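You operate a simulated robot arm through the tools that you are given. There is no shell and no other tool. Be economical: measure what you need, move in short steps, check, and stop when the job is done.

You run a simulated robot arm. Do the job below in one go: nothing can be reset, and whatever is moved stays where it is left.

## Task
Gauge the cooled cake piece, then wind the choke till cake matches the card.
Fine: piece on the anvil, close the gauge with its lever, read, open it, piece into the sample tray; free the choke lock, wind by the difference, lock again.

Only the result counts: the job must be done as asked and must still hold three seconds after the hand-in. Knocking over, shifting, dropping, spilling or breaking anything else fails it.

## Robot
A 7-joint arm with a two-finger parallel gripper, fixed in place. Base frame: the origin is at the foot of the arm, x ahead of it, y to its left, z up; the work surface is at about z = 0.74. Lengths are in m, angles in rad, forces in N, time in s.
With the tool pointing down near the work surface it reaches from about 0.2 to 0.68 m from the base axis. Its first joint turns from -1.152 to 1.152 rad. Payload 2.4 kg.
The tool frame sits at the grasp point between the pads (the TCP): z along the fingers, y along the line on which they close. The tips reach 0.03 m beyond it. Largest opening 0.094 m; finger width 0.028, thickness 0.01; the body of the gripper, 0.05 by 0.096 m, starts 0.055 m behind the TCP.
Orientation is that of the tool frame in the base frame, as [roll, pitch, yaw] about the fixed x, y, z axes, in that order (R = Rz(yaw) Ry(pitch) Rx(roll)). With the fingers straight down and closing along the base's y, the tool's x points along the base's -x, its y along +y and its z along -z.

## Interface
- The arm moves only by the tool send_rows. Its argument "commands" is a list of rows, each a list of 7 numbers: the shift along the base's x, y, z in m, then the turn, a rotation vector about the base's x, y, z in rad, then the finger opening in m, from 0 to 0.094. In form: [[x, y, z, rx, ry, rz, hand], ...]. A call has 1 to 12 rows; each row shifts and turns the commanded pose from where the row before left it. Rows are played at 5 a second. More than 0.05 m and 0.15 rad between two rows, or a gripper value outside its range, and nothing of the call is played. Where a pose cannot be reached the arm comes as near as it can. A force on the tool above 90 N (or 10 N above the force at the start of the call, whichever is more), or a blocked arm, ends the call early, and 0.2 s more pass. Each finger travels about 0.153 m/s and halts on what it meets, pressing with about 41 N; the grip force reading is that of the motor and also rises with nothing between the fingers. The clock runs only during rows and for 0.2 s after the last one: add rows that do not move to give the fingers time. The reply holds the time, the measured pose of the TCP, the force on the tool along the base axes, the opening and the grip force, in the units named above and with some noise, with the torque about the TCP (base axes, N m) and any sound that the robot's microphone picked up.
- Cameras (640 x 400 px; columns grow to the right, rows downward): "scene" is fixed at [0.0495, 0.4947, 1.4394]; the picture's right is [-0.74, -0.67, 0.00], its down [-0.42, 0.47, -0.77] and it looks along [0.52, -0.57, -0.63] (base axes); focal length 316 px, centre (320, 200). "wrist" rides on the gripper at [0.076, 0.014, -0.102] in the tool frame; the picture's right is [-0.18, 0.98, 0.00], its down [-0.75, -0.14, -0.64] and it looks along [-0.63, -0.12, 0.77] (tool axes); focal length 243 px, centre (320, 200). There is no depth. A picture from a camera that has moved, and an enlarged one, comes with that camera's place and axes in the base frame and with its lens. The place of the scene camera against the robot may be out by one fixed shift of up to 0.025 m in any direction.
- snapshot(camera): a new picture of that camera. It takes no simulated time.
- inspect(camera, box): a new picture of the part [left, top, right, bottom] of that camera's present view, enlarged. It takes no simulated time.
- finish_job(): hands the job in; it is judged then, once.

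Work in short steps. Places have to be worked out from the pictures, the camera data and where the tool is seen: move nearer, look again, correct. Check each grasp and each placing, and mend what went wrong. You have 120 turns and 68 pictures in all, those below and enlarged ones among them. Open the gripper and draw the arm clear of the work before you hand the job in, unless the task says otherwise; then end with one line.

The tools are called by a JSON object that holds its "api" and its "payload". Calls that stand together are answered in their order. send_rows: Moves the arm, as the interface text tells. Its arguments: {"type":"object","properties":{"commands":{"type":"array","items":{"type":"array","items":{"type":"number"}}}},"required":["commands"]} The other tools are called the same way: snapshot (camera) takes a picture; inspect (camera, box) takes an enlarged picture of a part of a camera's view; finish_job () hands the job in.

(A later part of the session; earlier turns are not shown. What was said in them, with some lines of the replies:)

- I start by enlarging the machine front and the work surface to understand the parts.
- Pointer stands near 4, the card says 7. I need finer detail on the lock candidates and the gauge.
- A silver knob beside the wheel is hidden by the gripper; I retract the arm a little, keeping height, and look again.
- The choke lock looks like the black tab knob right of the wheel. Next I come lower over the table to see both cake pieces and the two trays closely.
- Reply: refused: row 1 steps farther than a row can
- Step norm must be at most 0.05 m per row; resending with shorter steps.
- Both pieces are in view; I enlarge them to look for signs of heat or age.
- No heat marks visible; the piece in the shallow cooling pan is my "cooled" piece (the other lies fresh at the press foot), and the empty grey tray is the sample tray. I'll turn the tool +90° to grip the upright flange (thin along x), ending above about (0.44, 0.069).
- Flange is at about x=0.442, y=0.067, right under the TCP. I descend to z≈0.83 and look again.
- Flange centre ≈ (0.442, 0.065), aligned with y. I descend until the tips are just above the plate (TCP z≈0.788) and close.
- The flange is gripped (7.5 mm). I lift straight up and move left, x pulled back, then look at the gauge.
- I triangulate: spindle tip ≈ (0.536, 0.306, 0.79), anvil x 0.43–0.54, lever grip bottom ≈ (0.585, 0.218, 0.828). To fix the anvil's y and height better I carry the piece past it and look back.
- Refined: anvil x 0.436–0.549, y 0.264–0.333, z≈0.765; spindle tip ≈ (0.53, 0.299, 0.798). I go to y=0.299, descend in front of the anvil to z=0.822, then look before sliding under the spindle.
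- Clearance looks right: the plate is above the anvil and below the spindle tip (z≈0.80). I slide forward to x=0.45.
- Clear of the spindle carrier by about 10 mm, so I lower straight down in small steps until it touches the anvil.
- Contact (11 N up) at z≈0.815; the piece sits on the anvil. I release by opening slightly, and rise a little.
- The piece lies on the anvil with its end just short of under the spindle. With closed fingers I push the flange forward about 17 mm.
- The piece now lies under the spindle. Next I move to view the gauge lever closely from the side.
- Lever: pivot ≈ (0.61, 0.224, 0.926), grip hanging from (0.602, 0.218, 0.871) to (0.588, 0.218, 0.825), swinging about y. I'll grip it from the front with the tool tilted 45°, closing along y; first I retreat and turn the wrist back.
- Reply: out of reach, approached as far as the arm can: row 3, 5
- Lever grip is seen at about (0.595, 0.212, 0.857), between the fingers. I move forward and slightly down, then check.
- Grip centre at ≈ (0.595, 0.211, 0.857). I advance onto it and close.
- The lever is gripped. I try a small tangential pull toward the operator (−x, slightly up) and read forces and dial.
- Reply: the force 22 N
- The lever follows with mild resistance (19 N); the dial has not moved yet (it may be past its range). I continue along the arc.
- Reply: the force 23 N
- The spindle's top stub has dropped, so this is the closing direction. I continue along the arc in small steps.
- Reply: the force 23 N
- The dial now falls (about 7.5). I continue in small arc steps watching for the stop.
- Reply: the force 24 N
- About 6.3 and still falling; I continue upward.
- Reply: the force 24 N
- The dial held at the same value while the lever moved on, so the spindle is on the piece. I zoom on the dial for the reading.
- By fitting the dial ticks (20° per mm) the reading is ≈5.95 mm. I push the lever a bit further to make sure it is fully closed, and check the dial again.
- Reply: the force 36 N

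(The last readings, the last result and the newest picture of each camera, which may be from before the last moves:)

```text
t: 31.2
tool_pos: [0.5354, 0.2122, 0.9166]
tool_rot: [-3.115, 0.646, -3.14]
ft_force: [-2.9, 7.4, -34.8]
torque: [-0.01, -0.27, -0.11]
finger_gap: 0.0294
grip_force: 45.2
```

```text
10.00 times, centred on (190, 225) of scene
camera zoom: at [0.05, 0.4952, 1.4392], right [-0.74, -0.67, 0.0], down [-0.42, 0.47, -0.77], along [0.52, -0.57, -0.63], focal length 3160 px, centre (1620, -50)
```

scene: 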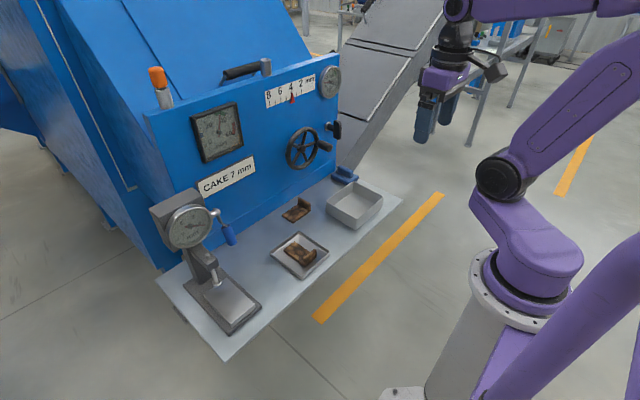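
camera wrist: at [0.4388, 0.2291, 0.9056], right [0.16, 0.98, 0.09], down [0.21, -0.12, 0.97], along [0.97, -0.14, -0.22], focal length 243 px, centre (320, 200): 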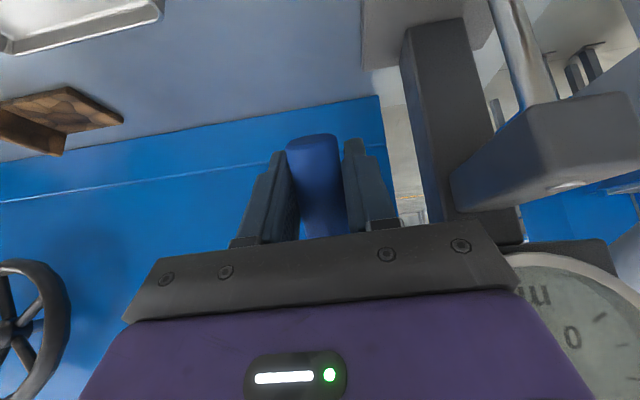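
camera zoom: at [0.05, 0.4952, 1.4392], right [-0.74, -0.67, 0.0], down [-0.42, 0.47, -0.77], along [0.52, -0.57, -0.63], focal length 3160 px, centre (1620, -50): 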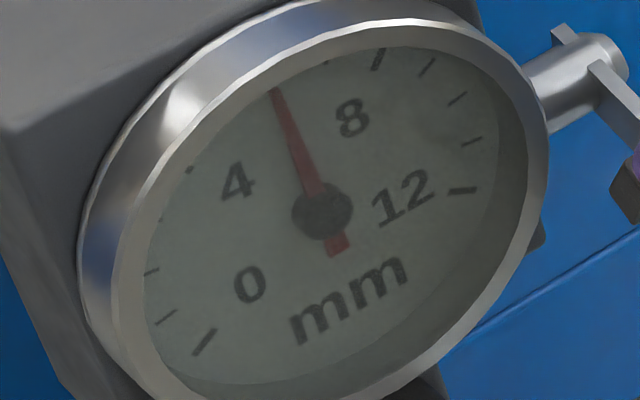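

A finer fit gives ≈5.9 mm, so the choke must open by about 1.1 mm (scale from ~4.0 to ~5.1). I now return the lever along the same arc to open the gauge.

{"api": "send_rows", "payload": {"commands": [[0.003, 0, -0.01, 0, 0, 0, 0.01], [0.004, 0, -0.01, 0, 0, 0, 0.01], [0.003, 0, -0.01, 0, 0, 0, 0.01], [0.006, 0, -0.009, 0, 0, 0, 0.01], [0.009, 0, -0.009, 0, 0, 0, 0.01], [0.008, 0, -0.006, 0, 0, 0, 0.01], [0.009, 0, -0.005, 0, 0, 0, 0.01], [0.006, 0, -0.0025, 0, 0, 0, 0.01], [0.005, 0, -0.0008, 0, 0, 0, 0.01], [0, 0, 0, 0, 0, 0, 0.01]]}}

{"api": "snapshot", "payload": {"camera": "wrist"}}

```text
t: 33.4
tool_pos: [0.5873, 0.2124, 0.8581]
tool_rot: [-3.115, 0.655, -3.139]
ft_force: [-29.8, -4.0, 38.1]
torque: [-0.23, -0.83, 0.27]
finger_gap: 0.0296
grip_force: 46.1
```

```text
26 pictures are left
camera wrist: at [0.4651, 0.2288, 0.8925], right [0.16, 0.98, 0.09], down [0.2, -0.12, 0.97], along [0.97, -0.14, -0.22], focal length 243 px, centre (320, 200)
```

wrist: 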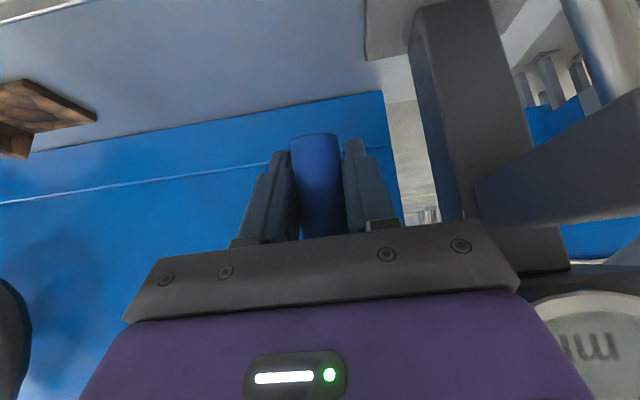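

Lever is back at its stop. I release and back off, then bring the tool vertical again.

{"api": "send_rows", "payload": {"commands": [[0, 0, 0, 0, 0, 0, 0.03], [0, 0, 0, 0, 0, 0, 0.05], [0, 0, 0, 0, 0, 0, 0.06], [-0.03, 0, 0.015, 0, 0, 0, 0.06], [-0.035, 0, 0.015, 0, 0, 0, 0.06], [-0.035, 0, 0.015, 0, 0, 0, 0.06], [-0.02, 0, 0.02, 0, 0.15, 0, 0.06], [-0.01, 0, 0.02, 0, 0.15, 0, 0.06], [0, 0, 0.01, 0, 0.15, 0, 0.07], [0, 0, 0, 0, 0.15, 0, 0.07], [0, 0, 0, 0, 0.053, 0, 0.07], [0, 0, 0, 0, 0, 0, 0.07]]}}

{"api": "inspect", "payload": {"camera": "scene", "box": [140, 200, 270, 340]}}

```text
t: 36.0
tool_pos: [0.4565, 0.2116, 0.9526]
tool_rot: [-3.115, 0.001, -3.14]
ft_force: [-0.5, 0.0, -0.2]
torque: [0.03, 0.03, 0.01]
finger_gap: 0.0697
grip_force: 0.1
```

```text
2.86 times, centred on (205, 270) of scene
camera zoom: at [0.0495, 0.4947, 1.4394], right [-0.74, -0.67, 0.0], down [-0.42, 0.47, -0.77], along [0.52, -0.57, -0.63], focal length 903 px, centre (649, 0)
```

zoom: 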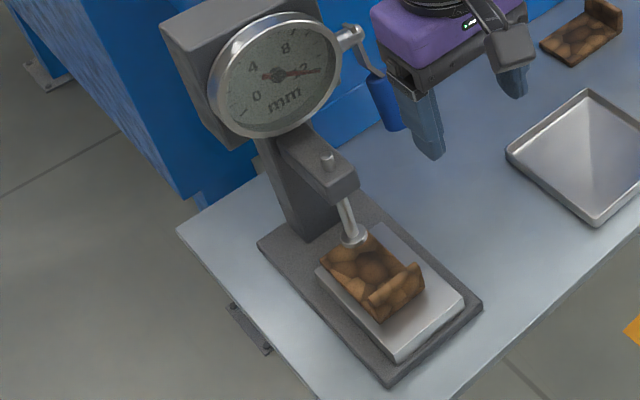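

Gauge is open, dial beyond 12, piece lying square. I level the tool and go in front of the piece to see it between the fingers.

{"api": "send_rows", "payload": {"commands": [[-0.02, 0.03, -0.015, 0.026, 0, 0, 0.07], [-0.02, 0.03, -0.015, 0, 0, 0, 0.07], [-0.006, 0.027, -0.02, 0, 0, 0, 0.07], [0, 0, 0, 0, 0, 0, 0.07]]}}

{"api": "snapshot", "payload": {"camera": "wrist"}}

```text
t: 37.0
tool_pos: [0.4107, 0.2979, 0.9024]
tool_rot: [3.141, 0.001, -3.14]
ft_force: [0.1, -0.1, 1.2]
torque: [0.01, 0.0, 0.01]
finger_gap: 0.0699
grip_force: 0.0
```

```text
24 pictures are left
camera wrist: at [0.3364, 0.3128, 1.0041], right [0.18, 0.98, 0.0], down [0.75, -0.14, 0.64], along [0.63, -0.12, -0.77], focal length 243 px, centre (320, 200)
```

wrist: 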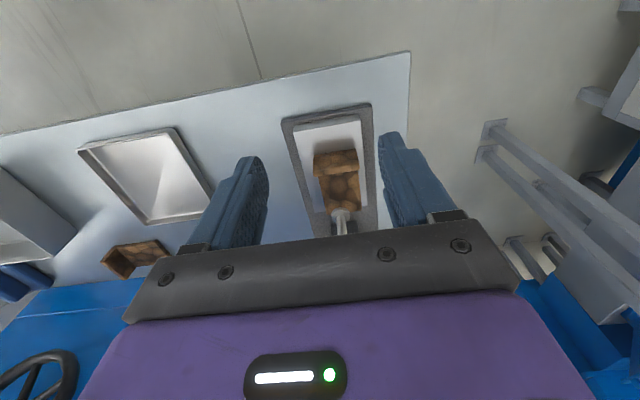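

The flange is at about (0.463, 0.304), ends at y≈0.285–0.327. I descend straddling it (fingers in y) to z≈0.807 and close.

{"api": "send_rows", "payload": {"commands": [[0.026, 0.003, 0, 0, 0, 0, 0.074], [0.026, 0.003, -0.02, 0, 0, 0, 0.074], [0, 0, -0.035, 0, 0, 0, 0.074], [0, 0, -0.03, 0, 0, 0, 0.074], [0, 0, -0.01, 0, 0, 0, 0.074], [0, 0, 0, 0, 0, 0, 0.074]]}}

{"api": "snapshot", "payload": {"camera": "wrist"}}

```text
t: 38.4
tool_pos: [0.4631, 0.3056, 0.8076]
tool_rot: [3.141, 0.002, -3.141]
ft_force: [-0.1, 0.8, 0.0]
torque: [-0.01, 0.04, 0.06]
finger_gap: 0.074
grip_force: 0.1
```

```text
23 pictures are left
camera wrist: at [0.3891, 0.319, 0.909], right [0.18, 0.98, 0.0], down [0.75, -0.14, 0.64], along [0.63, -0.12, -0.77], focal length 243 px, centre (320, 200)
```

wrist: 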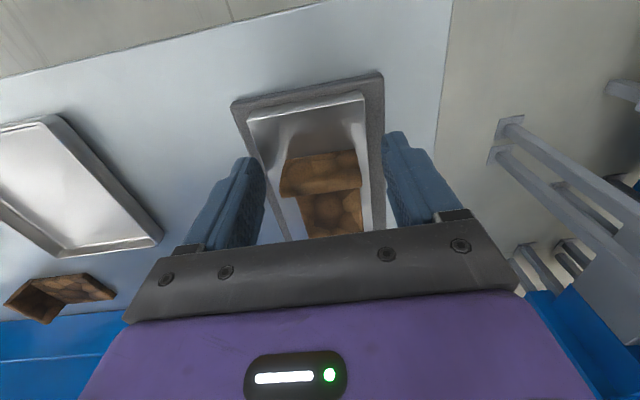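

Flange centre works out to x≈0.471, y≈0.304. I shift 7 mm forward and close.

{"api": "send_rows", "payload": {"commands": [[0.007, -0.001, 0, 0, 0, 0, 0.074], [0, 0, 0, 0, 0, 0, 0.05], [0, 0, 0, 0, 0, 0, 0.03], [0, 0, 0, 0, 0, 0, 0.03]]}}

```text
t: 39.4
tool_pos: [0.4692, 0.3048, 0.8074]
tool_rot: [-3.138, -0.001, 3.141]
ft_force: [-27.5, -2.3, 7.1]
torque: [0.05, -2.61, -0.57]
finger_gap: 0.0449
grip_force: 41.0
```

Holding the piece (45 mm), but the gripper body presses the spindle carrier (27 N). I back off in −x immediately with a tiny lift.

{"api": "send_rows", "payload": {"commands": [[-0.004, 0, 0, 0, 0, 0, 0.03], [-0.004, 0, 0.002, 0, 0, 0, 0.03], [-0.012, 0, 0.002, 0, 0, 0, 0.03], [-0.03, 0, 0, 0, 0, 0, 0.03], [-0.04, 0, 0, 0, 0, 0, 0.03], [-0.02, 0, 0.03, 0, 0, 0, 0.03], [0, 0, 0.05, 0, 0, 0, 0.03], [0, 0, 0.03, 0, 0, 0, 0.03]]}}

{"api": "snapshot", "payload": {"camera": "scene"}}

```text
t: 41.2
tool_pos: [0.362, 0.3033, 0.9219]
tool_rot: [-3.139, -0.001, -3.14]
ft_force: [-0.2, -0.4, -0.4]
torque: [0.0, 0.01, 0.03]
finger_gap: 0.0449
grip_force: 41.0
```

```text
22 pictures are left
```

scene: 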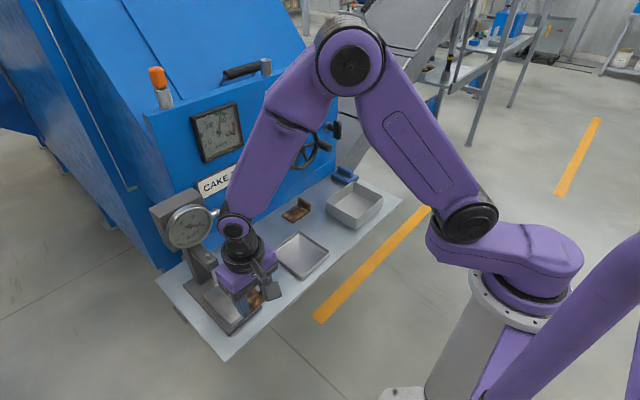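

Piece is held and the gauge stands as before. I carry it right toward the grey sample tray and look.

{"api": "send_rows", "payload": {"commands": [[0, -0.05, 0, 0, 0, 0, 0.03], [0, -0.05, 0, 0, 0, 0, 0.03], [0, -0.05, 0, 0, 0, 0, 0.03], [0, -0.05, 0, 0, 0, 0, 0.03], [0, -0.05, 0, 0, 0, 0, 0.03], [0, -0.05, 0, 0, 0, 0, 0.03], [0, -0.05, 0, 0, 0, 0, 0.03], [0, -0.05, 0, 0, 0, 0, 0.03], [0, -0.05, 0, 0, 0, 0, 0.03], [0, -0.03, 0, 0, 0, 0, 0.03], [0, 0, 0, 0, 0, 0, 0.03]]}}

{"api": "snapshot", "payload": {"camera": "wrist"}}

```text
t: 43.6
tool_pos: [0.3607, -0.1787, 0.9207]
tool_rot: [3.142, 0.002, 3.141]
ft_force: [-0.1, -0.8, -0.3]
torque: [0.03, 0.02, -0.02]
finger_gap: 0.0451
grip_force: 40.9
```

```text
21 pictures are left
camera wrist: at [0.2854, -0.1635, 1.0232], right [0.18, 0.98, 0.0], down [0.75, -0.14, 0.64], along [0.63, -0.12, -0.77], focal length 243 px, centre (320, 200)
```

wrist: 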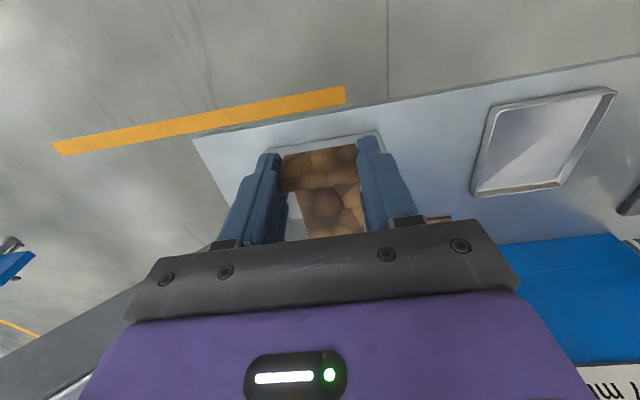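

Tray rim spans about x 0.41–0.54, y −0.245…−0.12 (centre ≈ (0.475, −0.183)). I move over it at z≈0.86 and check with the scene camera.

{"api": "send_rows", "payload": {"commands": [[0.03, -0.002, 0, 0, 0, 0, 0.03], [0.03, -0.002, -0.02, 0, 0, 0, 0.03], [0.022, 0, -0.02, 0, 0, 0, 0.03], [0, 0, -0.02, 0, 0, 0, 0.03], [0, 0, 0, 0, 0, 0, 0.03]]}}

{"api": "inspect", "payload": {"camera": "scene", "box": [290, 150, 410, 240]}}

{"api": "snapshot", "payload": {"camera": "wrist"}}

```text
t: 44.8
tool_pos: [0.4435, -0.1811, 0.8599]
tool_rot: [-3.141, 0.002, 3.141]
ft_force: [0.3, 0.1, -0.8]
torque: [0.02, -0.01, 0.0]
finger_gap: 0.0451
grip_force: 40.9
```

```text
4.44 times, centred on (350, 195) of scene
camera zoom: at [0.0495, 0.4947, 1.4394], right [-0.74, -0.67, 0.0], down [-0.42, 0.47, -0.77], along [0.52, -0.57, -0.63], focal length 1404 px, centre (187, 222)
```

zoom: 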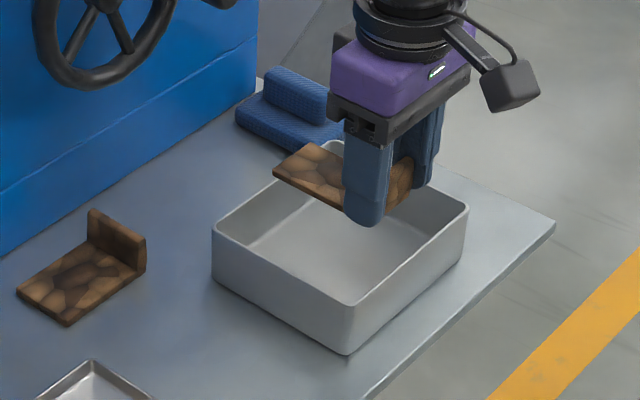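

```text
19 pictures are left
camera wrist: at [0.3679, -0.1667, 0.9623], right [0.18, 0.98, 0.0], down [0.75, -0.14, 0.64], along [0.63, -0.12, -0.77], focal length 243 px, centre (320, 200)
```

wrist: 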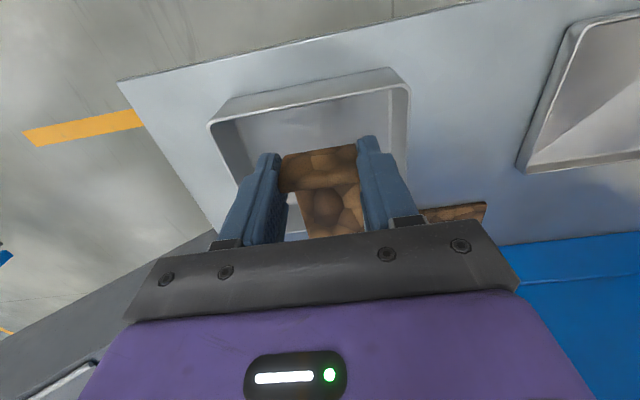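

The rim is x≈0.427–0.55, y≈−0.261…−0.117. I shift +9 mm x, −7 mm y, and lower into the tray.

{"api": "send_rows", "payload": {"commands": [[0.009, -0.007, 0, 0, 0, 0, 0.03], [0, 0, -0.03, 0, 0, 0, 0.03], [0, 0, -0.025, 0, 0, 0, 0.03], [0, 0, -0.01, 0, 0, 0, 0.03], [0, 0, -0.003, 0, 0, 0, 0.03], [0, 0, 0, 0, 0, 0, 0.03]]}}

```text
t: 46.2
tool_pos: [0.452, -0.1898, 0.7937]
tool_rot: [3.142, 0.002, -3.141]
ft_force: [-0.5, 0.3, 0.4]
torque: [0.0, 0.02, -0.01]
finger_gap: 0.0451
grip_force: 40.9
```

No contact yet; I lower the last millimetres in small steps.

{"api": "send_rows", "payload": {"commands": [[0, 0, -0.002, 0, 0, 0, 0.03], [0, 0, -0.002, 0, 0, 0, 0.03], [0, 0, -0.002, 0, 0, 0, 0.03]]}}

```text
t: 47.0
tool_pos: [0.4515, -0.1873, 0.7866]
tool_rot: [3.141, 0.001, -3.141]
ft_force: [-0.5, 1.1, 0.7]
torque: [0.0, -0.01, 0.0]
finger_gap: 0.0449
grip_force: 40.8
```

{"api": "send_rows", "payload": {"commands": [[0, 0, -0.0015, 0, 0, 0, 0.03], [0, 0, -0.0015, 0, 0, 0, 0.03], [0, 0, 0, 0, 0, 0, 0.03]]}}

```text
t: 47.8
tool_pos: [0.4518, -0.1868, 0.7837]
tool_rot: [-3.142, 0.003, -3.141]
ft_force: [0.1, 0.5, -0.5]
torque: [0.01, 0.03, 0.0]
finger_gap: 0.0446
grip_force: 40.4
```

Still no contact; a few more millimetres.

{"api": "send_rows", "payload": {"commands": [[0, 0, -0.0015, 0, 0, 0, 0.03], [0, 0, -0.0015, 0, 0, 0, 0.03], [0, 0, 0, 0, 0, 0, 0.03]]}}

```text
t: 48.6
tool_pos: [0.4527, -0.1867, 0.7817]
tool_rot: [-3.141, 0.002, -3.141]
ft_force: [-0.2, -0.6, -0.1]
torque: [0.0, 0.0, -0.02]
finger_gap: 0.0451
grip_force: 40.4
```

{"api": "send_rows", "payload": {"commands": [[0, 0, -0.0015, 0, 0, 0, 0.03], [0, 0, -0.0015, 0, 0, 0, 0.03], [0, 0, 0, 0, 0, 0, 0.03]]}}

{"api": "inspect", "payload": {"camera": "scene", "box": [290, 150, 410, 240]}}

```text
t: 49.4
tool_pos: [0.4527, -0.1879, 0.7799]
tool_rot: [-3.14, 0.005, -3.142]
ft_force: [-7.1, 3.7, 46.6]
torque: [0.17, 0.18, 0.02]
finger_gap: 0.045
grip_force: 41.5
```

```text
4.44 times, centred on (350, 195) of scene
camera zoom: at [0.0486, 0.4951, 1.4393], right [-0.74, -0.67, 0.0], down [-0.42, 0.47, -0.77], along [0.52, -0.57, -0.63], focal length 1404 px, centre (187, 222)
```

zoom: 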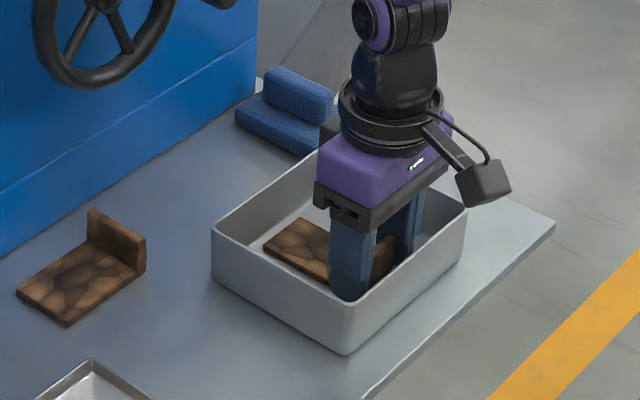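

Contact on the tray floor. I ease up, release, rise clear, then start tilting the tool forward to view the panel.

{"api": "send_rows", "payload": {"commands": [[0, 0, 0.001, 0, 0, 0, 0.045], [0, 0, 0, 0, 0, 0, 0.065], [0, 0, 0, 0, 0, 0, 0.065], [0, 0, 0.03, 0, 0, 0, 0.065], [0, 0, 0.05, 0, 0, 0, 0.065], [0, 0, 0.05, 0, 0, 0, 0.065], [-0.02, 0, 0.03, 0, -0.15, 0, 0.065], [-0.02, 0, 0, 0, -0.15, 0, 0.065], [0, 0, 0, 0, -0.15, 0, 0.065], [0, 0, 0, 0, -0.15, 0, 0.065], [0, 0, 0, 0, 0, 0, 0.065]]}}

{"api": "inspect", "payload": {"camera": "scene", "box": [260, 130, 410, 240]}}

{"api": "snapshot", "payload": {"camera": "wrist"}}

```text
t: 51.8
tool_pos: [0.4088, -0.1797, 0.9385]
tool_rot: [-3.115, 0.537, -2.977]
ft_force: [0.3, -2.1, 0.2]
torque: [0.13, 0.07, -0.03]
finger_gap: 0.065
grip_force: 0.1
out of reach, approached as far as the arm can: row 9
```

```text
3.64 times, centred on (335, 185) of scene
camera zoom: at [0.0494, 0.4947, 1.4394], right [-0.74, -0.67, 0.0], down [-0.42, 0.47, -0.77], along [0.52, -0.57, -0.63], focal length 1149 px, centre (266, 254)
```

zoom: 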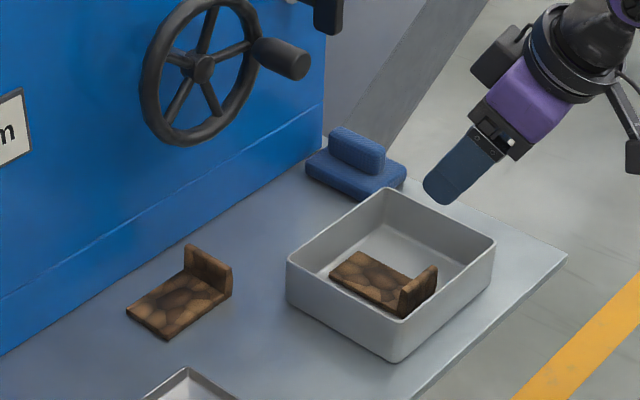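

```text
16 pictures are left
camera wrist: at [0.291, -0.1813, 0.9864], right [0.01, 1.0, 0.07], down [0.33, -0.07, 0.94], along [0.94, 0.02, -0.33], focal length 243 px, centre (320, 200)
```

wrist: 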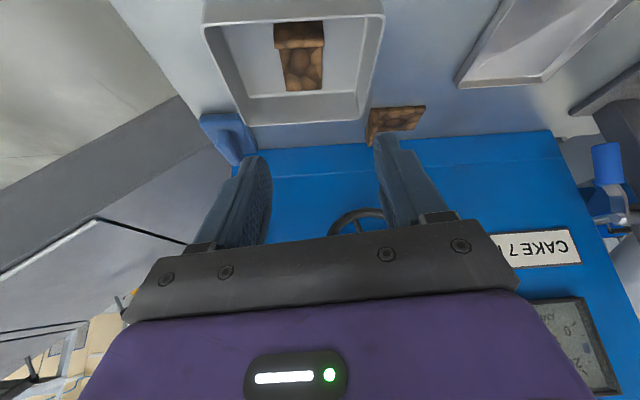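

The piece lies in the sample tray and the rest is undisturbed. Next the lock: I estimate its tab near (0.61, −0.24, 0.96). I move to in front of it and tilt the tool to horizontal, which should be reachable farther out.

{"api": "send_rows", "payload": {"commands": [[0.03, -0.02, 0.015, 0, 0, -0.08, 0.065], [0.03, -0.02, 0.015, 0, 0, -0.085, 0.065], [0.01, -0.02, 0.01, 0, -0.15, 0, 0.065], [0, 0, 0, 0, -0.15, 0, 0.065], [0, 0, 0, 0, -0.15, 0, 0.065], [0, 0, 0, 0, -0.15, 0, 0.065], [0, 0, 0, 0, -0.15, 0, 0.065], [0, 0, 0, 0, -0.15, 0, 0.065], [0, 0, 0, 0, -0.1, 0, 0.065], [0, 0, 0, 0, 0, 0, 0.065]]}}

{"api": "snapshot", "payload": {"camera": "wrist"}}

```text
t: 54.0
tool_pos: [0.4823, -0.2476, 0.9784]
tool_rot: [1.75, 1.429, 1.677]
ft_force: [-0.2, 1.3, 0.2]
torque: [0.02, -0.03, 0.01]
finger_gap: 0.0649
grip_force: 0.1
```

```text
15 pictures are left
camera wrist: at [0.3808, -0.2149, 0.9082], right [0.08, 0.94, 0.32], down [-0.64, -0.2, 0.74], along [0.77, -0.26, 0.59], focal length 243 px, centre (320, 200)
```

wrist: 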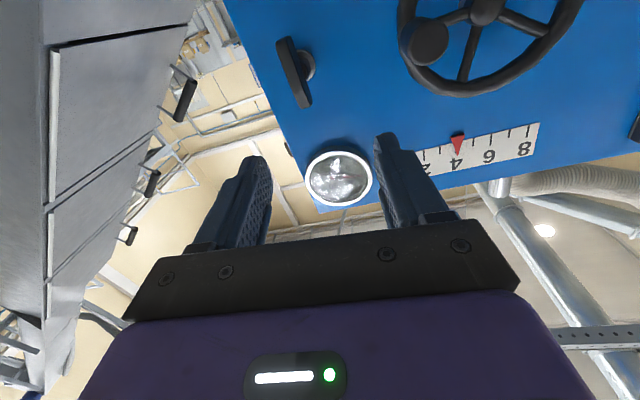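

Tool is nearly horizontal. Triangulation over several views: lock tab ≈ (0.637, −0.272, 0.949), vertical; wheel hub ≈ (0.638, −0.11, 0.952); crank knob end ≈ (0.584, −0.167, 0.949). I correct the roll/yaw and approach the lock tab.

{"api": "send_rows", "payload": {"commands": [[0.02, -0.008, -0.01, -0.14, 0, 0, 0.06], [0.02, -0.008, -0.01, 0, 0, 0.07, 0.06], [0.02, -0.008, -0.01, 0, 0, 0, 0.06], [0, 0, 0, 0, 0, 0, 0.06]]}}

{"api": "snapshot", "payload": {"camera": "wrist"}}

```text
t: 55.0
tool_pos: [0.5427, -0.2717, 0.9482]
tool_rot: [-3.11, 1.554, -3.117]
ft_force: [-1.0, 0.5, -0.7]
torque: [0.01, -0.02, -0.01]
finger_gap: 0.0598
grip_force: 0.1
```

```text
14 pictures are left
camera wrist: at [0.4392, -0.2567, 0.8739], right [0.01, 0.98, 0.18], down [-0.63, -0.14, 0.76], along [0.78, -0.12, 0.62], focal length 243 px, centre (320, 200)
```

wrist: 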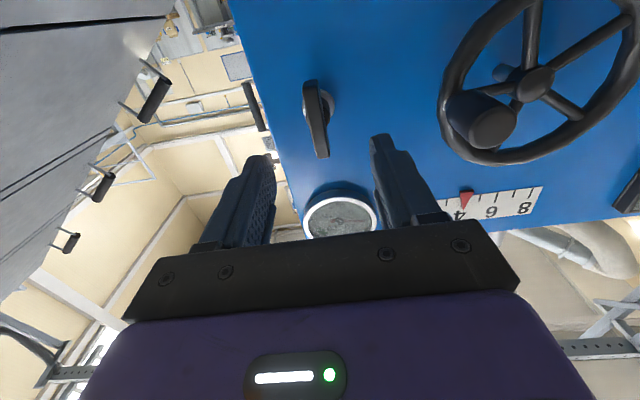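

Tab at ≈ (0.632, −0.2735, 0.946), well centred between the fingers. I advance and close on it.

{"api": "send_rows", "payload": {"commands": [[0.03, -0.001, -0.001, 0, 0, 0, 0.06], [0.025, 0, 0, 0, 0, 0, 0.06], [0.015, 0, 0, 0, 0, 0, 0.06], [0, 0, 0, 0, 0, 0, 0.03], [0, 0, 0, 0, 0, 0, 0.0], [0, 0, 0, 0, 0, 0, 0.0]]}}

{"api": "snapshot", "payload": {"camera": "wrist"}}

```text
t: 56.4
tool_pos: [0.6127, -0.2741, 0.9484]
tool_rot: [-3.067, 1.554, -3.074]
ft_force: [11.5, -12.0, -3.1]
torque: [0.03, 0.11, 0.73]
finger_gap: 0.0118
grip_force: 44.5
```

```text
13 pictures are left
camera wrist: at [0.5098, -0.2593, 0.8732], right [0.01, 0.98, 0.18], down [-0.63, -0.13, 0.76], along [0.78, -0.12, 0.62], focal length 243 px, centre (320, 200)
```

wrist: 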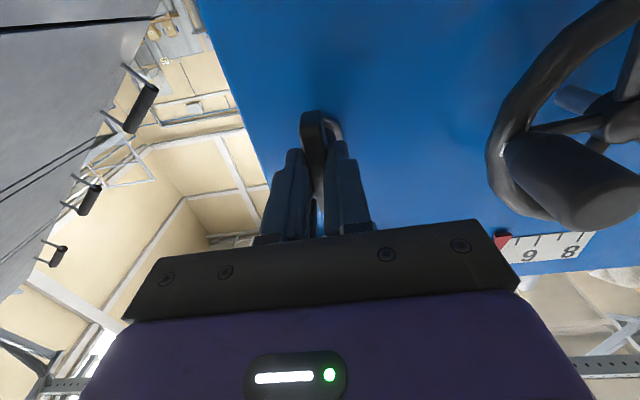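

Gripped (11.8 mm). I try turning it counter-clockwise as seen from the front (negative about x) by a small amount and read the torque.

{"api": "send_rows", "payload": {"commands": [[0, 0, 0, -0.1, 0, 0, 0.0], [0, 0, 0, -0.1, 0, 0, 0.0], [0, 0, 0, 0, 0, 0, 0.0]]}}

```text
t: 57.2
tool_pos: [0.6129, -0.2751, 0.9468]
tool_rot: [-1.647, 1.367, -1.658]
ft_force: [25.8, -24.2, -5.1]
torque: [0.03, 0.29, 0.52]
finger_gap: 0.0118
grip_force: 45.3
```

It turns freely about x. I continue counter-clockwise, easing the side force a bit.

{"api": "send_rows", "payload": {"commands": [[0.001, -0.001, 0, -0.15, 0, 0, 0.0], [0, 0, 0, -0.15, 0, 0, 0.0], [0, 0, 0, -0.15, 0, 0, 0.0], [0, 0, 0, 0, 0, 0, 0.0]]}}

```text
t: 58.2
tool_pos: [0.6125, -0.275, 0.9482]
tool_rot: [-1.584, 0.918, -1.601]
ft_force: [6.7, -15.8, 4.0]
torque: [0.02, -0.55, 1.25]
finger_gap: 0.012
grip_force: 45.1
```

{"api": "send_rows", "payload": {"commands": [[0, 0, 0, -0.15, 0, 0, 0.0], [0, 0, 0, -0.15, 0, 0, 0.0], [0, 0, 0, -0.15, 0, 0, 0.0], [0, 0, 0, -0.15, 0, 0, 0.0], [0, 0, 0, 0, 0, 0, 0.0]]}}

{"api": "snapshot", "payload": {"camera": "wrist"}}

```text
t: 59.2
tool_pos: [0.614, -0.2788, 0.9493]
tool_rot: [-1.683, 0.448, -1.59]
ft_force: [18.5, -5.7, -8.6]
torque: [-0.13, -0.49, -1.19]
finger_gap: 0.0137
grip_force: 45.0
out of reach, approached as far as the arm can: row 1, 3, 4
stopped in row 4: the force on the tool passed its limit at 107 N (the readings are from after the stop); the commanded pose is now the measured one
```

```text
12 pictures are left
camera wrist: at [0.5098, -0.3443, 0.9149], right [-0.1, 0.59, -0.8], down [-0.61, 0.6, 0.52], along [0.79, 0.54, 0.3], focal length 243 px, centre (320, 200)
```

wrist: 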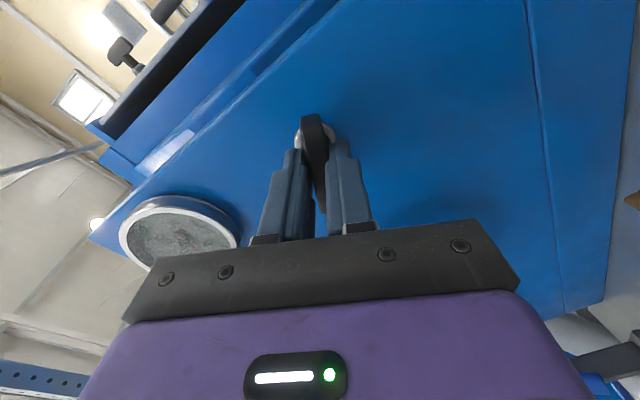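

The tab followed to ~65°, then the wrist ran out of range. I release, back straight out, and turn the wrist back level; then I'll finish the last part by pressing on the tab's end.

{"api": "send_rows", "payload": {"commands": [[0, 0, 0, 0, 0, 0, 0.03], [0, 0, 0, 0, 0, 0, 0.05], [-0.03, 0, 0, 0, 0, 0, 0.05], [-0.03, 0, 0, 0.12, 0, 0, 0.05], [0, 0, 0, 0.15, 0, 0, 0.03], [0, 0, 0, 0.15, 0, 0, 0.0], [0, 0, 0, 0.15, 0, 0, 0.0], [0, 0, 0, 0.15, 0, 0, 0.0], [0, 0, 0, 0.15, 0, 0, 0.0], [0, 0, 0, 0.15, 0, 0, 0.0], [0, 0, 0, 0.1, 0, 0, 0.0], [0, 0, 0, 0, 0, 0, 0.0]]}}

{"api": "snapshot", "payload": {"camera": "wrist"}}

```text
t: 61.8
tool_pos: [0.5741, -0.3079, 0.9434]
tool_rot: [-2.951, 1.557, -2.85]
ft_force: [-0.8, -1.6, -0.6]
torque: [0.0, 0.01, -0.01]
finger_gap: 0.0
grip_force: 32.8
out of reach, approached as far as the arm can: row 3, 4
```

```text
11 pictures are left
camera wrist: at [0.4699, -0.3035, 0.8675], right [-0.1, 0.98, 0.18], down [-0.61, -0.2, 0.76], along [0.78, -0.04, 0.62], focal length 243 px, centre (320, 200)
```

wrist: 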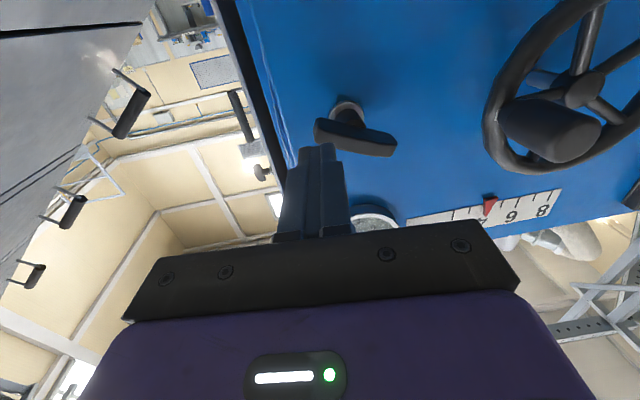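

The tab stands at ~63° turned (27° above level on its left end, end at ≈ (0.628, −0.248, 0.960)). I go above that end with closed fingers and press down until the tab is level.

{"api": "send_rows", "payload": {"commands": [[-0.02, 0.01, 0.02, 0, 0, -0.097, 0.0], [0, 0.02, 0.026, 0, 0, 0, 0.0], [0, 0.025, 0, 0, 0, 0, 0.0], [0.03, 0.001, 0, 0, 0, 0, 0.0], [0.025, 0, 0, 0, 0, 0, 0.0], [0, 0, -0.006, 0, 0, 0, 0.0], [0, 0, -0.006, 0, 0, 0, 0.0], [0, 0, -0.006, 0, 0, 0, 0.0], [0, 0, -0.005, 0, 0, 0, 0.0], [0, 0, 0, 0, 0, 0, 0.0]]}}

```text
t: 64.0
tool_pos: [0.6095, -0.2512, 0.9701]
tool_rot: [-1.95, 1.562, -1.943]
ft_force: [-2.8, 3.3, 22.3]
torque: [0.05, -0.63, 0.07]
finger_gap: 0.0003
grip_force: 33.1
```

Pressing at 22 N with slight lag; I press a few mm more to see whether it is at a stop.

{"api": "send_rows", "payload": {"commands": [[0, 0, -0.002, 0, 0, 0, 0.0], [0, 0, -0.001, 0, 0, 0, 0.0], [0, 0, 0, 0, 0, 0, 0.0]]}}

{"api": "snapshot", "payload": {"camera": "wrist"}}

```text
t: 64.8
tool_pos: [0.6097, -0.2504, 0.9693]
tool_rot: [-1.334, 1.558, -1.323]
ft_force: [-10.3, 7.2, 35.0]
torque: [0.14, -0.54, -0.06]
finger_gap: 0.0
grip_force: 33.3
```

```text
10 pictures are left
camera wrist: at [0.5077, -0.2387, 0.893], right [-0.01, 0.98, 0.17], down [-0.64, -0.14, 0.75], along [0.77, -0.1, 0.63], focal length 243 px, centre (320, 200)
```

wrist: 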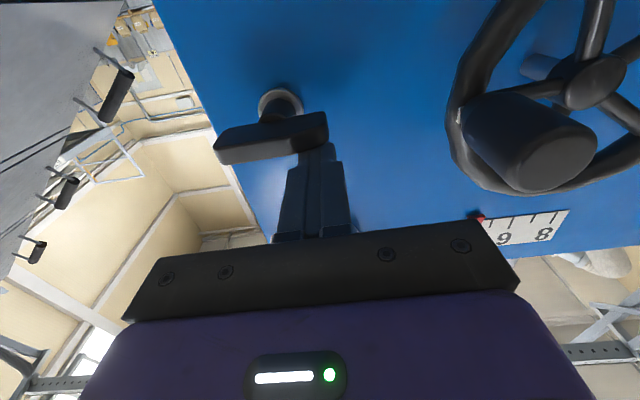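

The tab is now level against its stop – lock freed. I back off and go to the crank knob (end ≈ (0.584, −0.167, 0.949)) with open fingers.

{"api": "send_rows", "payload": {"commands": [[0, 0, 0.01, 0, 0, 0, 0.0], [-0.03, 0, 0.005, 0, 0, 0, 0.0], [-0.035, 0, 0, 0, 0, 0, 0.03], [-0.03, 0.02, -0.008, 0, 0, 0, 0.06], [0, 0.04, -0.015, 0, 0, 0, 0.075], [0, 0.0235, -0.011, 0, 0, 0, 0.075], [0, 0, 0, 0, 0, 0, 0.075]]}}

{"api": "snapshot", "payload": {"camera": "wrist"}}

```text
t: 66.4
tool_pos: [0.515, -0.1681, 0.9449]
tool_rot: [-2.818, 1.554, -2.812]
ft_force: [0.1, -0.2, -0.4]
torque: [-0.01, 0.02, -0.02]
finger_gap: 0.0748
grip_force: 0.1
```

```text
9 pictures are left
camera wrist: at [0.4114, -0.1539, 0.8684], right [0.0, 0.98, 0.18], down [-0.63, -0.14, 0.76], along [0.78, -0.11, 0.62], focal length 243 px, centre (320, 200)
```

wrist: 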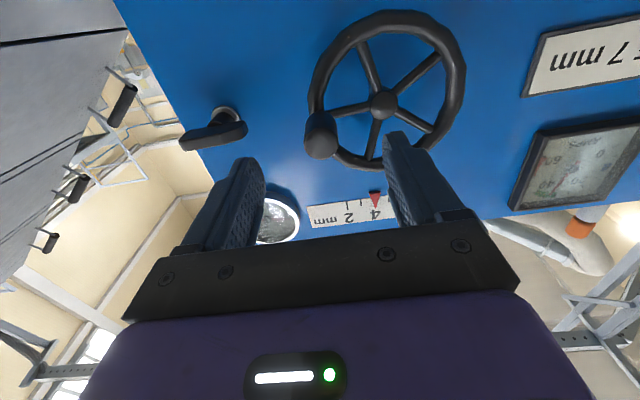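

Knob end ≈ (0.584, −0.167, 0.945), hub ≈ (0.638, −0.11, 0.949), radius 57 mm; pointer at 4.0. I move onto the knob and grip.

{"api": "send_rows", "payload": {"commands": [[0.03, 0, 0, 0, 0, 0, 0.075], [0.03, 0, 0, 0, 0, 0, 0.075], [0.013, 0.0005, 0.0005, 0, 0, 0, 0.075], [0, 0, 0, 0, 0, 0, 0.05], [0, 0, 0, 0, 0, 0, 0.02], [0, 0, 0, 0, 0, 0, 0.02]]}}

```text
t: 67.8
tool_pos: [0.5852, -0.1682, 0.9438]
tool_rot: [-2.786, 1.555, -2.781]
ft_force: [9.1, -3.7, -1.0]
torque: [0.0, 0.13, -0.12]
finger_gap: 0.0289
grip_force: 44.6
```

Knob gripped (29 mm). I wind counter-clockwise (knob up), first 30°, checking forces.

{"api": "send_rows", "payload": {"commands": [[0, 0.0012, 0.0148, 0, 0, 0, 0.02], [0, 0.005, 0.014, 0, 0, 0, 0.02], [0, 0, 0, 0, 0, 0, 0.02]]}}

```text
t: 68.6
tool_pos: [0.5857, -0.1592, 0.9719]
tool_rot: [-2.869, 1.555, -2.864]
ft_force: [-0.8, 1.6, -1.4]
torque: [0.01, -0.58, -0.15]
finger_gap: 0.0284
grip_force: 44.5
```

Free movement, low forces. I continue to the top (90° in all) and read the scale.

{"api": "send_rows", "payload": {"commands": [[0, 0.0084, 0.0122, 0, 0, 0, 0.02], [0, 0.0113, 0.0096, 0, 0, 0, 0.02], [0, 0.0135, 0.0064, 0, 0, 0, 0.02], [0, 0.0146, 0.0027, 0, 0, 0, 0.02], [0, 0, 0, 0, 0, 0, 0.02]]}}

{"api": "inspect", "payload": {"camera": "scene", "box": [240, 60, 340, 122]}}

```text
t: 69.8
tool_pos: [0.5852, -0.1142, 1.0024]
tool_rot: [-2.875, 1.554, -2.869]
ft_force: [11.4, -0.1, -10.0]
torque: [0.01, 0.25, -0.09]
finger_gap: 0.0283
grip_force: 45.8
```

```text
6.40 times, centred on (290, 91) of scene
camera zoom: at [0.05, 0.4947, 1.4394], right [-0.74, -0.67, 0.0], down [-0.42, 0.47, -0.77], along [0.52, -0.57, -0.63], focal length 2022 px, centre (512, 898)
```

zoom: 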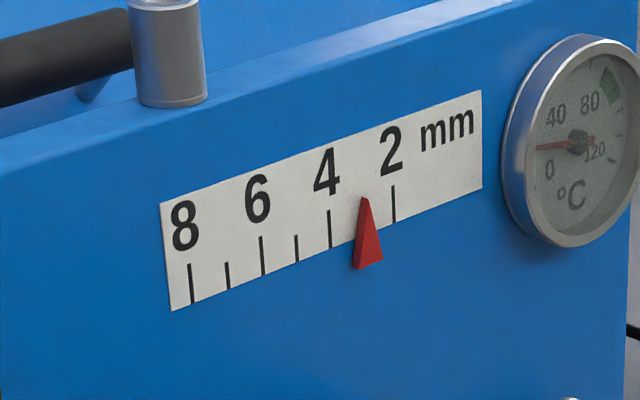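

90° counter-clockwise moved the pointer from 4.0 to 3.0, so one must wind clockwise, 90° per mm; the target 5.1 is about 99° clockwise from the start. I wind back, tilting the tool 0.5 rad down meanwhile so the wrist camera clears the sample tray at the bottom of the circle.

{"api": "send_rows", "payload": {"commands": [[0, -0.0146, -0.0027, 0, 0.08, 0, 0.02], [0, -0.0135, -0.0064, 0, 0.08, 0, 0.02], [0, -0.0113, -0.0096, 0, 0.08, 0, 0.02], [0, -0.0084, -0.0122, 0, 0.08, 0, 0.02], [0, -0.005, -0.014, 0, 0.09, 0, 0.02], [0, -0.0012, -0.0148, 0, 0.09, 0, 0.02], [0, 0, 0, 0, 0, 0, 0.02]]}}

```text
t: 71.4
tool_pos: [0.5848, -0.1672, 0.9427]
tool_rot: [-3.138, 1.052, -3.133]
ft_force: [-7.0, -3.9, 0.6]
torque: [0.0, -0.59, -0.37]
finger_gap: 0.026
grip_force: 45.7
```

Back at the start angle with low forces. I continue clockwise to about 85° below and check.

{"api": "send_rows", "payload": {"commands": [[0, 0.0027, -0.0146, 0, 0, 0, 0.02], [0, 0.0064, -0.0135, 0, 0, 0, 0.02], [0, 0.0096, -0.0113, 0, 0, 0, 0.02], [0, 0.0123, -0.0085, 0, 0, 0, 0.02], [0, 0.014, -0.005, 0, 0, 0, 0.02], [0, 0.0136, -0.0012, 0, 0, 0, 0.02], [0, 0, 0, 0, 0, 0, 0.02]]}}

{"api": "inspect", "payload": {"camera": "scene", "box": [240, 60, 340, 122]}}

```text
t: 73.0
tool_pos: [0.5864, -0.1094, 0.8913]
tool_rot: [-3.138, 1.06, -3.134]
ft_force: [-39.0, 0.4, 22.2]
torque: [0.01, -0.64, -0.24]
finger_gap: 0.0263
grip_force: 45.1
```

```text
6.40 times, centred on (290, 91) of scene
camera zoom: at [0.048, 0.4948, 1.4394], right [-0.74, -0.67, 0.0], down [-0.42, 0.47, -0.77], along [0.52, -0.57, -0.63], focal length 2022 px, centre (512, 898)
```

zoom: 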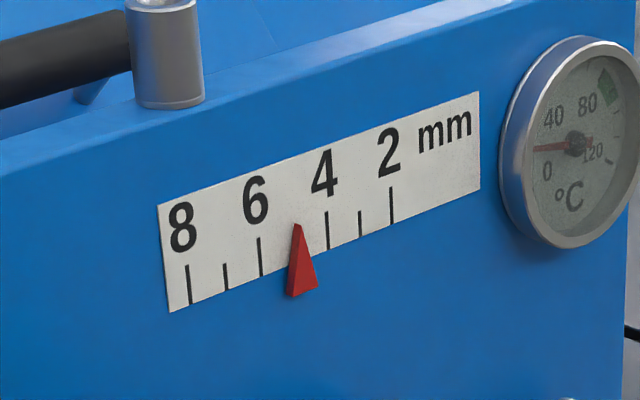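

Pointer is ≈5.0 (allowing the same parallax offset as before). A last 0.1 mm (≈10°) clockwise, easing back slightly in x.

{"api": "send_rows", "payload": {"commands": [[-0.002, 0.005, 0.0002, 0, 0, 0, 0.02], [-0.001, 0.0048, 0.001, 0, 0, 0, 0.02], [0, 0, 0, 0, 0, 0, 0.02]]}}

{"api": "inspect", "payload": {"camera": "scene", "box": [260, 70, 320, 108]}}

```text
t: 73.8
tool_pos: [0.586, -0.098, 0.8914]
tool_rot: [-3.135, 1.063, -3.125]
ft_force: [22.7, -0.8, 2.9]
torque: [-0.02, 0.48, -1.41]
finger_gap: 0.0264
grip_force: 44.5
```

```text
10.53 times, centred on (290, 89) of scene
camera zoom: at [0.0501, 0.4947, 1.4394], right [-0.74, -0.67, 0.0], down [-0.43, 0.47, -0.77], along [0.52, -0.57, -0.63], focal length 3326 px, centre (636, 1368)
```

zoom: 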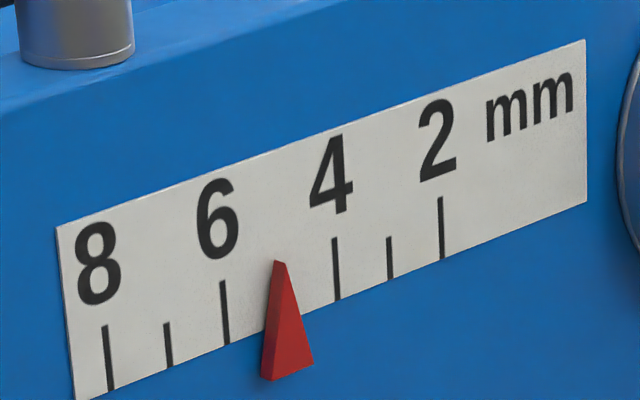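

Now ≈5.1 (moved +1.09…1.11 mm). I release the knob and withdraw straight back along the tool.

{"api": "send_rows", "payload": {"commands": [[0, 0, 0, 0, 0, 0, 0.04], [0, 0, 0, 0, 0, 0, 0.06], [0, 0, 0, 0, 0, 0, 0.07], [-0.026, 0, 0.013, 0, 0, 0, 0.07], [-0.03, 0, 0.015, 0, 0, 0, 0.07], [-0.03, 0, 0.015, 0, 0, 0, 0.07], [0, 0, 0.02, 0, -0.15, 0, 0.07], [0, 0, 0.02, 0, -0.15, 0, 0.04], [0, 0, 0, 0, -0.15, 0, 0.0], [0, 0, 0, 0, -0.05, 0, 0.0], [0, 0, 0, 0, 0, 0, 0.0]]}}

```text
t: 76.2
tool_pos: [0.5076, -0.1113, 0.9813]
tool_rot: [-3.111, 1.558, -3.103]
ft_force: [0.3, -0.2, -0.1]
torque: [0.05, 0.01, -0.01]
finger_gap: 0.0001
grip_force: 33.3
out of reach, approached as far as the arm can: row 9, 10
```

Wheel released. To lock again I turn the tab clockwise back to vertical: closed fingers press its right end down, then sweep it in. Moving above the right end first.

{"api": "send_rows", "payload": {"commands": [[0, -0.048, 0, 0, 0, 0, 0.0], [0, -0.048, 0, 0, 0, 0, 0.0], [0, -0.048, 0, 0, 0, 0, 0.0], [0, -0.044, -0.001, 0, 0, 0, 0.0], [0.04, 0, 0, 0, 0, 0, 0.0], [0, 0, 0, 0, 0, 0, 0.0]]}}

{"api": "snapshot", "payload": {"camera": "wrist"}}

```text
t: 77.6
tool_pos: [0.5461, -0.3004, 0.9803]
tool_rot: [-2.837, 1.556, -2.832]
ft_force: [0.3, 0.4, 0.3]
torque: [0.0, -0.02, 0.03]
finger_gap: 0.0
grip_force: 32.9
```

```text
5 pictures are left
camera wrist: at [0.4443, -0.2863, 0.9057], right [0.0, 0.98, 0.18], down [-0.63, -0.14, 0.76], along [0.78, -0.11, 0.62], focal length 243 px, centre (320, 200)
```

wrist: 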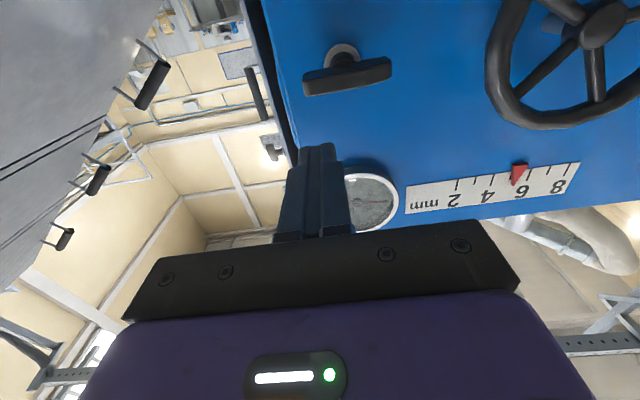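

Tab is level, its right end at y≈−0.306, z≈0.95; the wheel stayed put. I move in above the right end and press down, then sweep inward.

{"api": "send_rows", "payload": {"commands": [[0.03, 0, 0, 0, 0, 0, 0.0], [0.034, 0, 0, 0, 0, 0, 0.0], [0, 0, -0.008, 0, 0, 0, 0.0], [0, 0, -0.007, 0, 0, 0, 0.0], [0, 0, -0.007, 0, 0, 0, 0.0], [0, 0, -0.007, 0, 0, 0, 0.0], [0, 0, 0, 0, 0, 0, 0.0]]}}

```text
t: 79.2
tool_pos: [0.6103, -0.2994, 0.9504]
tool_rot: [-2.814, 1.555, -2.808]
ft_force: [0.0, -1.1, 1.8]
torque: [0.01, -0.06, -0.04]
finger_gap: 0.0002
grip_force: 32.8
```

Low force, tab follows. Now the inward sweep.

{"api": "send_rows", "payload": {"commands": [[0, 0.003, -0.003, 0, 0, 0, 0.0], [0, 0.003, -0.002, 0, 0, 0, 0.0], [0, 0.003, -0.002, 0, 0, 0, 0.0], [0, 0, 0, 0, 0, 0, 0.0]]}}

{"api": "snapshot", "payload": {"camera": "wrist"}}

```text
t: 80.2
tool_pos: [0.6101, -0.2901, 0.9458]
tool_rot: [-2.824, 1.555, -2.815]
ft_force: [1.4, -2.5, 1.3]
torque: [0.0, -0.03, -0.04]
finger_gap: 0.0
grip_force: 33.1
```

```text
4 pictures are left
camera wrist: at [0.5083, -0.2769, 0.8699], right [0.0, 0.98, 0.18], down [-0.63, -0.14, 0.76], along [0.78, -0.11, 0.62], focal length 243 px, centre (320, 200)
```

wrist: 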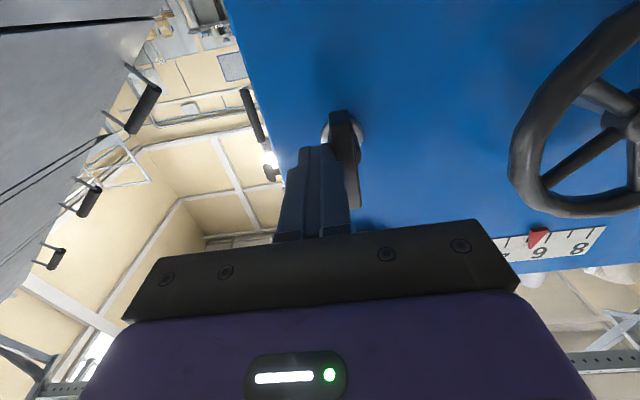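

The tab is almost vertical. I push further inward until a stop is felt.

{"api": "send_rows", "payload": {"commands": [[0, 0.002, -0.003, 0, 0, 0, 0.0], [0, 0.002, -0.003, 0, 0, 0, 0.0], [0, 0.001, 0, 0, 0, 0, 0.0], [0, 0, 0, 0, 0, 0, 0.0]]}}

```text
t: 81.2
tool_pos: [0.6102, -0.2912, 0.9412]
tool_rot: [-2.529, 1.561, -2.535]
ft_force: [3.4, -19.5, 15.7]
torque: [0.33, -0.27, -0.33]
finger_gap: 0.0
grip_force: 33.3
```

The stop is felt. To make sure it is fully home, I back out, open, regrip the tab vertically and give it a gentle clockwise twist.

{"api": "send_rows", "payload": {"commands": [[0, -0.006, 0, 0, 0, 0, 0.0], [-0.035, 0, 0.003, 0, 0, 0, 0.0], [-0.035, 0, 0.003, 0, 0, 0, 0.06], [0, 0.0205, 0, 0, 0, 0, 0.06], [0, 0, 0, 0, 0, 0, 0.06], [0.035, 0, 0, 0, 0, 0, 0.06], [0.035, 0, 0, 0, 0, 0, 0.06], [0, 0, 0, 0, 0, 0, 0.03], [0, 0, 0, 0, 0, 0, 0.0], [0, 0, 0, 0, 0, 0, 0.0]]}}

```text
t: 83.4
tool_pos: [0.6112, -0.2754, 0.9453]
tool_rot: [-2.842, 1.555, -2.844]
ft_force: [14.8, -22.1, -4.8]
torque: [0.09, 0.52, -0.08]
finger_gap: 0.0118
grip_force: 45.6
```

Gap 11.8 mm again, so the tab is vertical as at the start. A small clockwise twist against the stop:

{"api": "send_rows", "payload": {"commands": [[0, -0.001, 0, 0.05, 0, 0, 0.0], [0, 0, 0, 0.03, 0, 0, 0.0], [0, 0, 0, 0, 0, 0, 0.0]]}}

```text
t: 84.2
tool_pos: [0.6106, -0.2758, 0.9465]
tool_rot: [1.735, 1.496, 1.736]
ft_force: [6.5, -22.0, 0.3]
torque: [-1.48, 0.79, -0.41]
finger_gap: 0.0139
grip_force: 45.6
```

Torque −1.5 Nm: it is hard against its locked stop. I untwist, release, withdraw, and retreat up and back.

{"api": "send_rows", "payload": {"commands": [[0, 0, 0, -0.08, 0, 0, 0.0], [0, 0, 0, 0, 0, 0, 0.03], [0, 0, 0, 0, 0, 0, 0.06], [-0.035, 0, 0, 0, 0, 0, 0.06], [-0.04, 0, 0.01, 0, 0, 0, 0.06], [-0.04, 0, 0.03, 0, 0.1, 0, 0.06], [-0.03, 0, 0.03, 0, 0.15, 0, 0.06], [-0.03, 0, 0.03, 0, 0.15, 0, 0.06], [-0.02, 0, 0.03, 0, 0.15, 0, 0.06], [0, 0, 0, 0, 0.15, 0, 0.06], [0, 0, 0, 0, 0, 0, 0.06]]}}

{"api": "inspect", "payload": {"camera": "scene", "box": [250, 65, 360, 180]}}

```text
t: 86.6
tool_pos: [0.4158, -0.2723, 1.0739]
tool_rot: [-3.139, 0.855, -3.132]
ft_force: [0.4, 1.1, -0.3]
torque: [-0.02, 0.0, 0.01]
finger_gap: 0.06
grip_force: 0.0
```

```text
3.48 times, centred on (305, 122) of scene
camera zoom: at [0.0495, 0.4947, 1.4394], right [-0.74, -0.67, 0.0], down [-0.42, 0.47, -0.77], along [0.52, -0.57, -0.63], focal length 1099 px, centre (372, 470)
```

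zoom: 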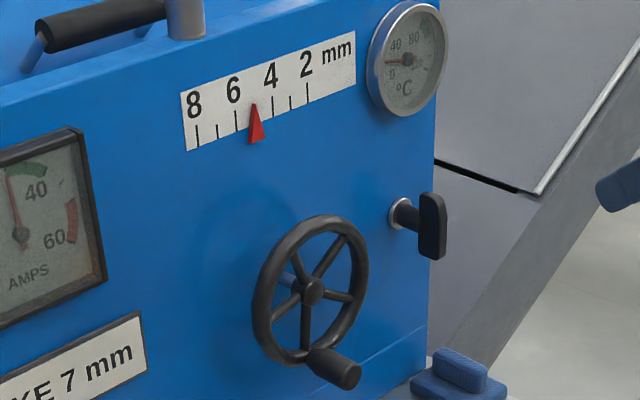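

Lock is vertical again. I check the pointer once more with the same enlargement as before, and the table as a whole.

{"api": "inspect", "payload": {"camera": "scene", "box": [260, 70, 320, 108]}}

{"api": "snapshot", "payload": {"camera": "scene"}}

```text
10.53 times, centred on (290, 89) of scene
camera zoom: at [0.0495, 0.4947, 1.4394], right [-0.74, -0.67, 0.0], down [-0.42, 0.47, -0.77], along [0.52, -0.57, -0.63], focal length 3326 px, centre (636, 1368)
```

zoom: 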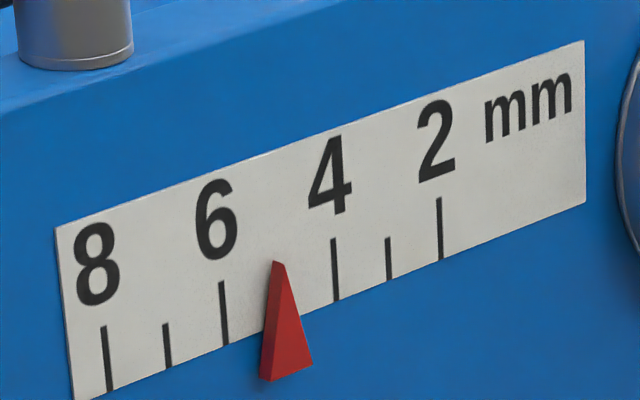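

```text
1 pictures are left
```

scene: 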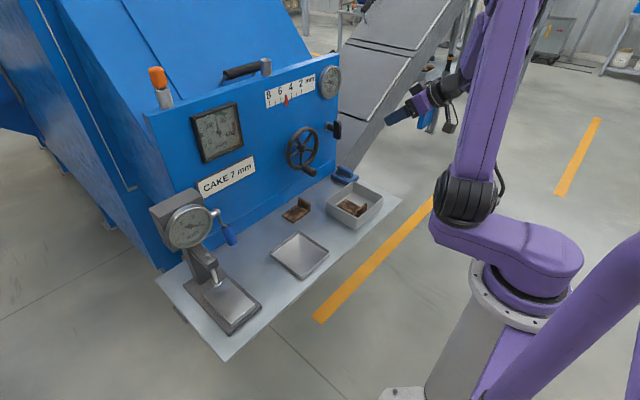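

The pointer has held at about 5.1, the lock is back at its stop, the gauge is open and the piece lies in the sample tray. The arm is clear with the gripper open, so I hand in.

{"api": "finish_job", "payload": {}}

```text
The job is handed in.
```

I gauged the cake piece at about 5.9 mm and put it in the sample tray, then wound the choke from about 4.0 to 5.1 to match the 7 mm card and locked it again; nothing on the pieces or trays was labelled, so I took the piece in the shallow pan as the cooled one and the empty grey box as the sample tray.
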